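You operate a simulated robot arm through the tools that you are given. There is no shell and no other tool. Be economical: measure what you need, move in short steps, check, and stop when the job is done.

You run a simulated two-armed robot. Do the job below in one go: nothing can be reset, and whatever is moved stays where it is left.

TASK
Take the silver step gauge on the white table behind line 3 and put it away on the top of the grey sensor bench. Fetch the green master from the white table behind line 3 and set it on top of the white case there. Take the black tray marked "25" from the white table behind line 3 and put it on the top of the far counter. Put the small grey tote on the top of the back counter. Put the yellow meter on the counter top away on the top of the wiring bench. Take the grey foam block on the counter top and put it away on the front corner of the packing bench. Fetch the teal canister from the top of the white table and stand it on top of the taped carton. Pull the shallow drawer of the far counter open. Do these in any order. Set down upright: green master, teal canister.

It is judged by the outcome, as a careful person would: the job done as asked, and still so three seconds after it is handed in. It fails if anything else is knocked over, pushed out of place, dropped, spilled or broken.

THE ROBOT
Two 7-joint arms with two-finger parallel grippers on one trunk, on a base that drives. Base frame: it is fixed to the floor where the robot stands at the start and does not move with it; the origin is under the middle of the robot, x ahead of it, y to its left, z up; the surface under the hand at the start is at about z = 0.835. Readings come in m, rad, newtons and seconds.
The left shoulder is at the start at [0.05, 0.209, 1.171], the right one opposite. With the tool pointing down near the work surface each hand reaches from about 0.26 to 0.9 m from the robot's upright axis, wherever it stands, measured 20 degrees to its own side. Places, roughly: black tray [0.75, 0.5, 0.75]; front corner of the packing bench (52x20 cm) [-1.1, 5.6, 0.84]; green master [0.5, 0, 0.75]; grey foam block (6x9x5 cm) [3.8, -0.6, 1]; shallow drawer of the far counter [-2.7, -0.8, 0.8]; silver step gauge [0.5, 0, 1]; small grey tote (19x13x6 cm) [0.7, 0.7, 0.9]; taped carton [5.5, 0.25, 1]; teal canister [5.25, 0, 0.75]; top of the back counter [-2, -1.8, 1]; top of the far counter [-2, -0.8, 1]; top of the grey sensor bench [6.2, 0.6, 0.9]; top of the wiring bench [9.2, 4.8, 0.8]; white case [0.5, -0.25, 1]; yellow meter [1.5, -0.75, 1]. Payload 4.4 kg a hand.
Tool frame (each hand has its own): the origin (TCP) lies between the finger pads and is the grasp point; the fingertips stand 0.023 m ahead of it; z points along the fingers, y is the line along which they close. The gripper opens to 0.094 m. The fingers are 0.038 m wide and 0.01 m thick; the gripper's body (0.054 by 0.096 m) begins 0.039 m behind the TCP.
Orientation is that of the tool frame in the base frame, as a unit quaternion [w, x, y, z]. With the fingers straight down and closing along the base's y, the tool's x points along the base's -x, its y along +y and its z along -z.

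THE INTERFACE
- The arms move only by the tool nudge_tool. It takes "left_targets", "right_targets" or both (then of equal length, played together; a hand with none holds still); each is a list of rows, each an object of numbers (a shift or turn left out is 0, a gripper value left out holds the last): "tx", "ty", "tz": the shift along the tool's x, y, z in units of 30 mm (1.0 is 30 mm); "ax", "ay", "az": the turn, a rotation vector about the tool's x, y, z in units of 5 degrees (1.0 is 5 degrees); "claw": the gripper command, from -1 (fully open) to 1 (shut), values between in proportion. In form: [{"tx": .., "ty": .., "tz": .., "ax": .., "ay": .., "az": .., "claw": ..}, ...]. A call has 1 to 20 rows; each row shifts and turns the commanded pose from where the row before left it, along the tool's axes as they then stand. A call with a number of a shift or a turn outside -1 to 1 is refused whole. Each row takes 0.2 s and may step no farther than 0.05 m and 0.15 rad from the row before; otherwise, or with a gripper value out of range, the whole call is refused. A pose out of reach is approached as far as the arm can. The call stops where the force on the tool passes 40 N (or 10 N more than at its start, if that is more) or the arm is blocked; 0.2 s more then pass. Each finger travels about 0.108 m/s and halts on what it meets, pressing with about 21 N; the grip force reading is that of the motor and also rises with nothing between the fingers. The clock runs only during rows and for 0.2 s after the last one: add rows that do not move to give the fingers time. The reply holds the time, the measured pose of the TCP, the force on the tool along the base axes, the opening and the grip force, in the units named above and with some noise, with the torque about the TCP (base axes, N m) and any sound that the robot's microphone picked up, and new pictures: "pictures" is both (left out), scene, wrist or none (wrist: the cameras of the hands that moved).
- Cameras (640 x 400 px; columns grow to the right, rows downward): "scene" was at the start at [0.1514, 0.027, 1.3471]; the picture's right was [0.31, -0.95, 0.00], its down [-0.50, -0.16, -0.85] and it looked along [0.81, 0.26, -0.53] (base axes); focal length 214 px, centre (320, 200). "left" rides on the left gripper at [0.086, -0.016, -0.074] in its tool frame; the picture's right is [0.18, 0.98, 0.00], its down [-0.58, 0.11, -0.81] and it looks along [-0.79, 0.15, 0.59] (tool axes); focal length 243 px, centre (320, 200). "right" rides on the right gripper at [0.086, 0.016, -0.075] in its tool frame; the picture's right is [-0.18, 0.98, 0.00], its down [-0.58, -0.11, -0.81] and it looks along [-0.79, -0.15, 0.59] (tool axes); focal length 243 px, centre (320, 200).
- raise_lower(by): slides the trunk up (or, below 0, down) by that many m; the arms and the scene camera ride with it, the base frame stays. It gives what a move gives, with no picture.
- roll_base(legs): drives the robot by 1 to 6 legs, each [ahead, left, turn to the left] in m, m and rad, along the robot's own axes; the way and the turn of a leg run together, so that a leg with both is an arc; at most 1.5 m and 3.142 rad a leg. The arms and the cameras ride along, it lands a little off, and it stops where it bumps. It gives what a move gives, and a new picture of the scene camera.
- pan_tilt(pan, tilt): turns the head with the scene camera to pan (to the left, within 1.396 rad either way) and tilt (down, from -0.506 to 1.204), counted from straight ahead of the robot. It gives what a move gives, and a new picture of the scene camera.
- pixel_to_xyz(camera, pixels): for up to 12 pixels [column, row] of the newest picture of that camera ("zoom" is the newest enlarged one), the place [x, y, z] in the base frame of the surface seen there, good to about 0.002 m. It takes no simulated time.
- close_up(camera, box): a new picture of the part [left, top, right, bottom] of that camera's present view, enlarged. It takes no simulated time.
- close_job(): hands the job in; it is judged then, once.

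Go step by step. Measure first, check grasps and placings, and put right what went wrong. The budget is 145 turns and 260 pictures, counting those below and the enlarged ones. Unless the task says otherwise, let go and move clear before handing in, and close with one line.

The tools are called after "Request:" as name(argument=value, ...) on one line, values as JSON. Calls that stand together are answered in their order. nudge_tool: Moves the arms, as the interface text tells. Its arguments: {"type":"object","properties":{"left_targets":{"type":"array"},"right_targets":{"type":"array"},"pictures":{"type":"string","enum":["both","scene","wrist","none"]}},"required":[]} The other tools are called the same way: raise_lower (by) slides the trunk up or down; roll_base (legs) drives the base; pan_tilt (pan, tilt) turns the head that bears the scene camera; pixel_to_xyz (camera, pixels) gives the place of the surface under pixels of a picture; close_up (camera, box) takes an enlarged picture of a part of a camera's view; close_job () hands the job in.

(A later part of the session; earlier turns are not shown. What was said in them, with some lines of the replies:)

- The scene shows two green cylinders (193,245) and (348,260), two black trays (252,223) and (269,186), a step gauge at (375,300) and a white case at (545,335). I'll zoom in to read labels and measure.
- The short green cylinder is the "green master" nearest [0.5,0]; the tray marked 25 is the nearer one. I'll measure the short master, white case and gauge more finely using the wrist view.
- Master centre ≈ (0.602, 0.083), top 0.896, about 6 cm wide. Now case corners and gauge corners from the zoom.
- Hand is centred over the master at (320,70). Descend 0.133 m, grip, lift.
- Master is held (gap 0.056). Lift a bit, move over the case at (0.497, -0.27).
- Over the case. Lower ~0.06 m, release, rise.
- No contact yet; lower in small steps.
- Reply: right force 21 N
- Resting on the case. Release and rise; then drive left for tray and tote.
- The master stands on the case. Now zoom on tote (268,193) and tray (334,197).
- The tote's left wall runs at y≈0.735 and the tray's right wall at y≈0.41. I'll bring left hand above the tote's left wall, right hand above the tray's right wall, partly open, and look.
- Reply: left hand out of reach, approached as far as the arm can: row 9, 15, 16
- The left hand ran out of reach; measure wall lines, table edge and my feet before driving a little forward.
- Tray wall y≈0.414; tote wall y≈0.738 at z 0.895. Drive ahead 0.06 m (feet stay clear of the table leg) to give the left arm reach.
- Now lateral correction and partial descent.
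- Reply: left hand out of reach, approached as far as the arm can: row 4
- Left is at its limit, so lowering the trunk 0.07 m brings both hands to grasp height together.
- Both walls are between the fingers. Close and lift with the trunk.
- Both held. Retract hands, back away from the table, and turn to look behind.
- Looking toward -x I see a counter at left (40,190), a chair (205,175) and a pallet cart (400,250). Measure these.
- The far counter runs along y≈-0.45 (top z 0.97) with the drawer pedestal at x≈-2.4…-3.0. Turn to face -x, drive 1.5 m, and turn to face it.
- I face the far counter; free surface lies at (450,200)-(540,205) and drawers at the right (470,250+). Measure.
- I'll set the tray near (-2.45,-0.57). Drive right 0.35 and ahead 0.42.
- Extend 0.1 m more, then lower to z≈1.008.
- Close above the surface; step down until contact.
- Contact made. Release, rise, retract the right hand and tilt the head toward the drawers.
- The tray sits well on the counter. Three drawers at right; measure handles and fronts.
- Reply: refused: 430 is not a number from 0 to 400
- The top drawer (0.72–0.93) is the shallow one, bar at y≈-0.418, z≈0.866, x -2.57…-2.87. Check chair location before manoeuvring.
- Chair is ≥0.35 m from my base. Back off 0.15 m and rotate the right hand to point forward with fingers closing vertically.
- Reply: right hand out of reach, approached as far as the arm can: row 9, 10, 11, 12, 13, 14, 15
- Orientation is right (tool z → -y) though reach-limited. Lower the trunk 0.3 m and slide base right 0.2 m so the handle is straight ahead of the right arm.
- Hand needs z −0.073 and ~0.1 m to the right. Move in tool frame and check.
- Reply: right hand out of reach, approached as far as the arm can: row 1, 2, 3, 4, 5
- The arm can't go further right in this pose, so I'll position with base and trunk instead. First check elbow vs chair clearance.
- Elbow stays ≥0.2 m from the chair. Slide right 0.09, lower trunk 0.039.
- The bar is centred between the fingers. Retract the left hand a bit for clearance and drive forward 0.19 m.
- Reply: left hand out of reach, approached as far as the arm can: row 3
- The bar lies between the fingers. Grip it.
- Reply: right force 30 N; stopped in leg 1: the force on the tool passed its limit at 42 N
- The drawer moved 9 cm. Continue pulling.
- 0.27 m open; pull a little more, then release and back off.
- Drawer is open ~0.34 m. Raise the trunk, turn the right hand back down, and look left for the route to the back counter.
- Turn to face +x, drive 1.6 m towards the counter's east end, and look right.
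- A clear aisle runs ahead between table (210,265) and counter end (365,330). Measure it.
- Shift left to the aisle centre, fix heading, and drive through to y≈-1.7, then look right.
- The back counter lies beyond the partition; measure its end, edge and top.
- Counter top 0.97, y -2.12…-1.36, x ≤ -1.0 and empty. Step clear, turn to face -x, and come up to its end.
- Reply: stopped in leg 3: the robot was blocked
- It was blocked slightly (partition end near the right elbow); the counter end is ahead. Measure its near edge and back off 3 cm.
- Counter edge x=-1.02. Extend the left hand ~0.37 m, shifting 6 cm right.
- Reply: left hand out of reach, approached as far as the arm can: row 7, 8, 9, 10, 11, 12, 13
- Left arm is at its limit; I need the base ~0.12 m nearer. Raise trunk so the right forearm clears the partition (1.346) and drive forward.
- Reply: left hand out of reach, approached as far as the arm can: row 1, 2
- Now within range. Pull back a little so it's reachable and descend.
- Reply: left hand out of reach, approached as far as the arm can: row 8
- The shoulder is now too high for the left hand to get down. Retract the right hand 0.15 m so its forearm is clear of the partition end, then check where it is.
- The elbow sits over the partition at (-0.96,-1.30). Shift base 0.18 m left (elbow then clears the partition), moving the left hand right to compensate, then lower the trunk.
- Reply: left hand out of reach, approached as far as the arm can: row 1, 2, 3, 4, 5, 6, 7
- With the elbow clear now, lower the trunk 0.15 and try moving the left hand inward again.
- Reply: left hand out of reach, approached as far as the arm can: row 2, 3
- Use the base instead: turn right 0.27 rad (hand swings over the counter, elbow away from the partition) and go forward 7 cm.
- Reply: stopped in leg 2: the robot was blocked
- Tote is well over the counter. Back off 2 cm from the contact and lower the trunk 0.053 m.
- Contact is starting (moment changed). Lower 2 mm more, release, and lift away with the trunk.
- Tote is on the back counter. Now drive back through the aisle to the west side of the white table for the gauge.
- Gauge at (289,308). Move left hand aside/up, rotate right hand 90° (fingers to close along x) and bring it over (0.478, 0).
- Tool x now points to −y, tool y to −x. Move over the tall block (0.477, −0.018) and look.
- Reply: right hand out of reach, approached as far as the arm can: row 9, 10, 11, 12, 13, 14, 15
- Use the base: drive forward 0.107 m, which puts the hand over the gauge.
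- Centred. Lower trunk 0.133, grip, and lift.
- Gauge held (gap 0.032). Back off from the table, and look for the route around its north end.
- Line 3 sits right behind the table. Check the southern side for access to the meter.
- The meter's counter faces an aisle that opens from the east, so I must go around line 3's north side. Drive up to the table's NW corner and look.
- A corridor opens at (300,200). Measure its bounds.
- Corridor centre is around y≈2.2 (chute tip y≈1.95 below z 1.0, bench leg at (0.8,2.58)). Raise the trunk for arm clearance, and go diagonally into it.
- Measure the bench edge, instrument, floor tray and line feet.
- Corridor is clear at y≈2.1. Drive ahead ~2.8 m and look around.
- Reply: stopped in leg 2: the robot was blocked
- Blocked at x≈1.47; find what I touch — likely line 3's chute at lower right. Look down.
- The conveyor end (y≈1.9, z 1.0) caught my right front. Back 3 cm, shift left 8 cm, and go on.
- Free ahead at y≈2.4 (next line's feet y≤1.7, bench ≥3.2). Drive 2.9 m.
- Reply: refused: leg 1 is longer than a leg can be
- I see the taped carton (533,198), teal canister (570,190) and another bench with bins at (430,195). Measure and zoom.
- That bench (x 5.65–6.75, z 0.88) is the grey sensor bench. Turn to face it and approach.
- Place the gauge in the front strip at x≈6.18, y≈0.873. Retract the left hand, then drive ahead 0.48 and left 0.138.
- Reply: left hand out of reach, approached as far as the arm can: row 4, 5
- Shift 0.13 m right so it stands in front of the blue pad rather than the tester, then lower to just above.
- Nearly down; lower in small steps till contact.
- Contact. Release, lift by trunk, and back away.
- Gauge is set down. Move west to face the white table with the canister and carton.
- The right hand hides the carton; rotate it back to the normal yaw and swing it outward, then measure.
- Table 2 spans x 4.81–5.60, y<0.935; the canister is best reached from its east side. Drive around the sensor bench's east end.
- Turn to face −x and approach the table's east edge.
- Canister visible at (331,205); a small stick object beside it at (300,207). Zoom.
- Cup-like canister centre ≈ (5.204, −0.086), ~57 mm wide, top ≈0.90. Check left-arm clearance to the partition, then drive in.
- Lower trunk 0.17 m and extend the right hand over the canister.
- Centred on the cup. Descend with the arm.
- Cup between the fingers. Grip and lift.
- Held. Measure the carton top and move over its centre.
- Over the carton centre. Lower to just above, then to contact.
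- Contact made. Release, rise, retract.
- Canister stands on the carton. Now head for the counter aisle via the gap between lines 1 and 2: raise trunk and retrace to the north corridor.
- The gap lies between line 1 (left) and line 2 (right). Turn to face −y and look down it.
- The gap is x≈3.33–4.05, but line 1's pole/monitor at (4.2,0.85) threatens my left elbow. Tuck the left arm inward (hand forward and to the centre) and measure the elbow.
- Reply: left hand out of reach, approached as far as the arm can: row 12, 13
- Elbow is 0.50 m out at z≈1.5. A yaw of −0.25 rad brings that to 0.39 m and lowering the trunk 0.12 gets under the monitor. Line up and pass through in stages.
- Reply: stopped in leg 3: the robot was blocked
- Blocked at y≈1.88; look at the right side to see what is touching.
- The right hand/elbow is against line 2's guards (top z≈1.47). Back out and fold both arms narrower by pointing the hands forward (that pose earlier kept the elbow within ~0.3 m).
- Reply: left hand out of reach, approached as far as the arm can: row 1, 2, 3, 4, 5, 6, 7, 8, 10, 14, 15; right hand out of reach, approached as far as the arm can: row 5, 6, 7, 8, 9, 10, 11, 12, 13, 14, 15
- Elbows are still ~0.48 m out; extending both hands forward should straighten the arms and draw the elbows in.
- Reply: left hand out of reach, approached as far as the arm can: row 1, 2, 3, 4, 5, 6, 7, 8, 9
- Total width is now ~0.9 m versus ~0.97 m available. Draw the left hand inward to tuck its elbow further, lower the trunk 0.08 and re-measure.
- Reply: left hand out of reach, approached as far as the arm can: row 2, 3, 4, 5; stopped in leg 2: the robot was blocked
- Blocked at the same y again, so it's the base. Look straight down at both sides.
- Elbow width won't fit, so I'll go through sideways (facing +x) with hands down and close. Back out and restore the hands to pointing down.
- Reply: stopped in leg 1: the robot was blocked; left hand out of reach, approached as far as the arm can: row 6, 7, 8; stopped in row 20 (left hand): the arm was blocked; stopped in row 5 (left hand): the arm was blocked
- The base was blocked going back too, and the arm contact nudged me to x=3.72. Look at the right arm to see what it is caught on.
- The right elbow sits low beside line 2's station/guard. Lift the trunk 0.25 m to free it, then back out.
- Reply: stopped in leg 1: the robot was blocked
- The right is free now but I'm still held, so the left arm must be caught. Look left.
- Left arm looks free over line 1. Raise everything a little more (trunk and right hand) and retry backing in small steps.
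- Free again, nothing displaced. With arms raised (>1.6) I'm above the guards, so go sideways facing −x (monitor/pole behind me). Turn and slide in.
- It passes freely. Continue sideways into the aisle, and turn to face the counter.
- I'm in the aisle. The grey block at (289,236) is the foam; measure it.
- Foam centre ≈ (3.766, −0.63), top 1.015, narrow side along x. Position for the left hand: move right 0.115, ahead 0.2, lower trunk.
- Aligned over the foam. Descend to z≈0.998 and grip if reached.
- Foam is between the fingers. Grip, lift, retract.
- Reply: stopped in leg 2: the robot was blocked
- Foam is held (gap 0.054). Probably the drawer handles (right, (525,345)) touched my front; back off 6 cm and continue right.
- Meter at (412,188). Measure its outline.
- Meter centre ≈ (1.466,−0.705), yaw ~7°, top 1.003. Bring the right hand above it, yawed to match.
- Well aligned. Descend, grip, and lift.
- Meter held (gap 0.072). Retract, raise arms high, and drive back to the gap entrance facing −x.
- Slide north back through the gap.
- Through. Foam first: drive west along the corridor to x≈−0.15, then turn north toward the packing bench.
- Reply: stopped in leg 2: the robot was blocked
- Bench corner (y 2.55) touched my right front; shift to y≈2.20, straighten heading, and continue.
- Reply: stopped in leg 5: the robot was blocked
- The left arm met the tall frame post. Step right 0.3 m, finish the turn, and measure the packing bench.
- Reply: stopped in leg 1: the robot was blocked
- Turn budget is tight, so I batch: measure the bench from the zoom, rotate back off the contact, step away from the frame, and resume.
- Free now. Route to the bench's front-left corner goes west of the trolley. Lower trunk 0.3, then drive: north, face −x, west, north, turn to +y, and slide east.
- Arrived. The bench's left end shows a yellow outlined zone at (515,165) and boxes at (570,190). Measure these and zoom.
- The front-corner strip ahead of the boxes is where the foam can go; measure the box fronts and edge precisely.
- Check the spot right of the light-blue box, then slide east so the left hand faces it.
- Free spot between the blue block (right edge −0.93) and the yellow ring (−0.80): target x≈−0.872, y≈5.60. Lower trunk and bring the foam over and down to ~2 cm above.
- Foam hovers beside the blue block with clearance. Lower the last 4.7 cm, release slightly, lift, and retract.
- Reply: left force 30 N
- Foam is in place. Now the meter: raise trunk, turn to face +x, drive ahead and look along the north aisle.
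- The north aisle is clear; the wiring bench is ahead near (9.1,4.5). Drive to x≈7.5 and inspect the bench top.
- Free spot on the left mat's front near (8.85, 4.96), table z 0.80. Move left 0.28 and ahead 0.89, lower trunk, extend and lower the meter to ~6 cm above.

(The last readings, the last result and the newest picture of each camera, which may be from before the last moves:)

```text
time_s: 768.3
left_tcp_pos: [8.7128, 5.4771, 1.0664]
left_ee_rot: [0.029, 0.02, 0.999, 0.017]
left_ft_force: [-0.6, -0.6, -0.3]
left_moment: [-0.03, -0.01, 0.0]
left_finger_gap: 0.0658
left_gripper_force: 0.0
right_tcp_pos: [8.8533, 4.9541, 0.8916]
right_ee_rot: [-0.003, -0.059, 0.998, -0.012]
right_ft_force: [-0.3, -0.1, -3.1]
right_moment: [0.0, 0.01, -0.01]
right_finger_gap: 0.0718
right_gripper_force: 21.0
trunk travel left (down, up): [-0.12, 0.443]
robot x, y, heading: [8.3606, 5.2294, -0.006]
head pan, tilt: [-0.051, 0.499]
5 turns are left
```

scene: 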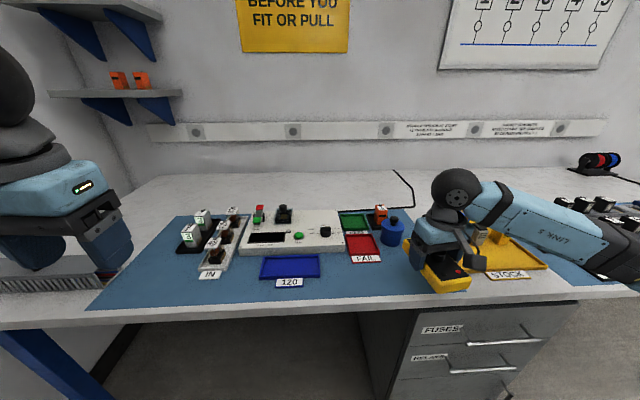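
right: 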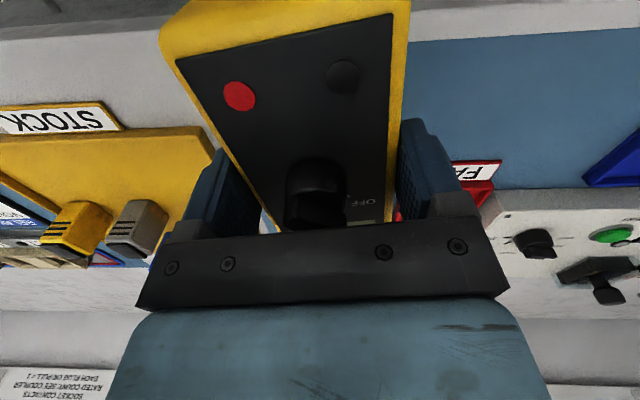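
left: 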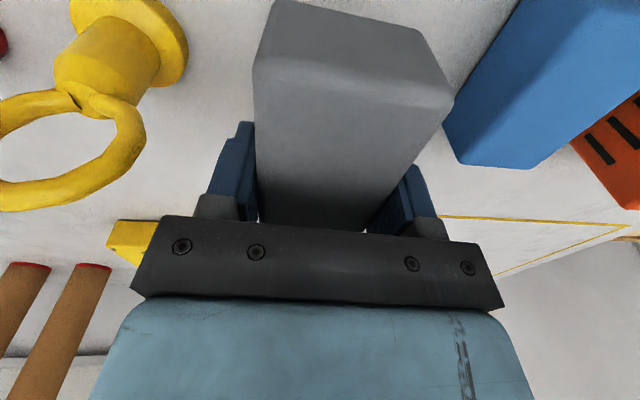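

The stock tray is close on the right, so shift 7 cm left, and measure surrounding items for the final descent.

Request:
pixel_to_xyz(camera="scene", pixels=[[365, 263], [380, 258], [413, 262], [405, 240], [380, 300], [330, 300], [303, 284], [340, 280], [390, 243], [370, 290]])

Request:
nudge_tool(right_targets=[{"ty": 1}, {"ty": 1}, {"ty": 0.4}, {}], pictures="both")

```text
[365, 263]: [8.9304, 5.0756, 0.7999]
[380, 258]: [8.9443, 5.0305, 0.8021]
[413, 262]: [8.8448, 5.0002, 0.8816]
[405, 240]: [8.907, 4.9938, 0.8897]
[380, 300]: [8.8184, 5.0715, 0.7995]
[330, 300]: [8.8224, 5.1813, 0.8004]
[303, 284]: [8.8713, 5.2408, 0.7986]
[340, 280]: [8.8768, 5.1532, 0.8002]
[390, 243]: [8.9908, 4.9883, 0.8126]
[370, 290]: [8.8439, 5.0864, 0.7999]
```

```text
time_s: 769.3
left_tcp_pos: [8.7127, 5.4777, 1.0646]
left_ee_rot: [0.03, 0.02, 0.999, 0.017]
left_ft_force: [-0.4, -0.4, 0.3]
left_moment: [0.0, 0.04, 0.02]
left_finger_gap: 0.0659
left_gripper_force: 0.1
right_tcp_pos: [8.8455, 5.0257, 0.8883]
right_ee_rot: [-0.003, -0.059, 0.998, -0.013]
right_ft_force: [0.5, 0.8, -2.1]
right_moment: [0.0, 0.04, 0.01]
right_finger_gap: 0.0716
right_gripper_force: 21.2
trunk travel left (down, up): [-0.12, 0.443]
robot x, y, heading: [8.3605, 5.225, -0.006]
head pan, tilt: [-0.051, 0.499]
4 turns are left
```

scene: 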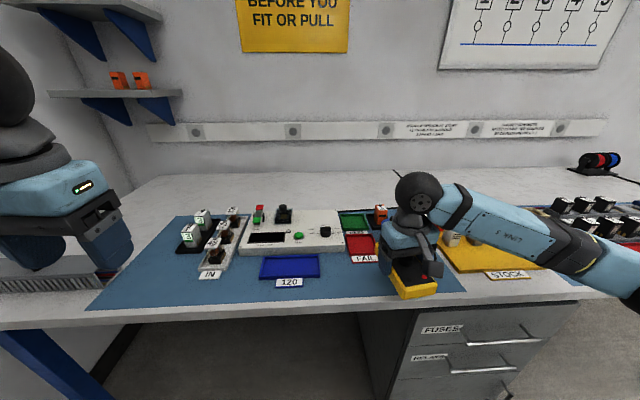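
right: 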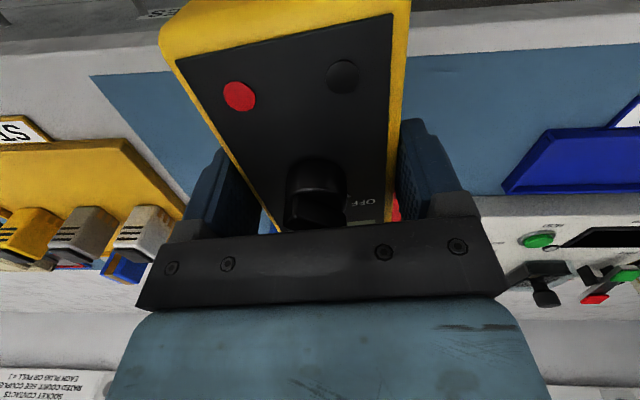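

Spot is clear. Shift 2 cm more left, lower ~6 cm to contact, release, lift and retract.

Request:
nudge_tool(right_targets=[{"ty": 0.7}, {"tz": 1}, {"tz": 0.8}, {"tz": 0.12}, {"tz": 0.07}, {}], pictures="none")

Request:
nudge_tool(right_targets=[{"claw": -1}, {"claw": -1}, {"claw": -1}, {"claw": -1}, {"tz": -0.5}, {"tz": -1}, {"tz": -1}, {"tz": -1}, {"tz": -1}, {"tz": -1}, {"tz": -1}, {"tz": -1}, {"tx": 1}, {"tx": 1}, {"tx": 1}, {"tx": 1}, {"tx": 1}, {}], pictures="scene")

```text
time_s: 770.7
left_tcp_pos: [8.7126, 5.4767, 1.0665]
left_ee_rot: [0.031, 0.02, 0.999, 0.017]
left_ft_force: [0.4, -0.4, 0.1]
left_moment: [0.03, -0.02, -0.01]
left_finger_gap: 0.0656
left_gripper_force: 0.0
right_tcp_pos: [8.8437, 5.0465, 0.8302]
right_ee_rot: [-0.002, -0.059, 0.998, -0.012]
right_ft_force: [2.4, 0.0, 8.9]
right_moment: [0.38, 0.31, -0.02]
right_finger_gap: 0.0717
right_gripper_force: 20.7
trunk travel left (down, up): [-0.12, 0.443]
robot x, y, heading: [8.3595, 5.2269, -0.004]
head pan, tilt: [-0.051, 0.499]
```

```text
time_s: 774.5
left_tcp_pos: [8.7122, 5.4795, 1.0659]
left_ee_rot: [0.029, 0.02, 0.999, 0.016]
left_ft_force: [-1.0, 0.3, 0.1]
left_moment: [-0.01, -0.01, 0.0]
left_finger_gap: 0.0658
left_gripper_force: 0.1
right_tcp_pos: [8.6954, 5.0345, 1.0545]
right_ee_rot: [-0.002, -0.059, 0.998, -0.013]
right_ft_force: [-0.1, -0.7, -0.8]
right_moment: [-0.01, -0.01, -0.03]
right_finger_gap: 0.0939
right_gripper_force: 0.0
trunk travel left (down, up): [-0.12, 0.443]
robot x, y, heading: [8.3614, 5.2279, -0.004]
head pan, tilt: [-0.051, 0.499]
3 turns are left
```

scene: 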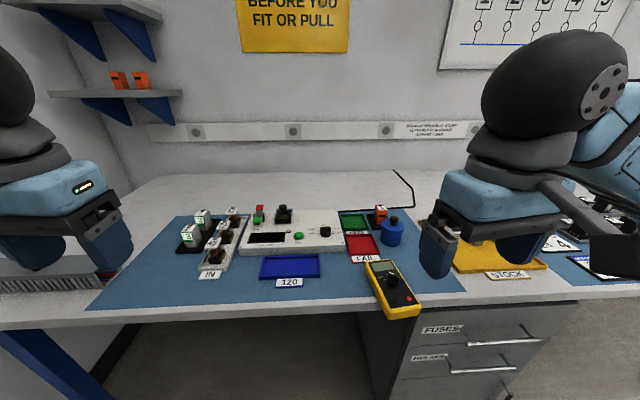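

The yellow meter now rests flat on the wiring bench top at (392,290), released and clear; hand the job in.

Request:
close_job()

```text
The job is handed in.
```

All eight tasks are done and the job is handed in. The last camera view showed the yellow meter lying flat and stable on the wiring bench, with its near end close to the front edge and possibly overhanging by a centimetre or two.
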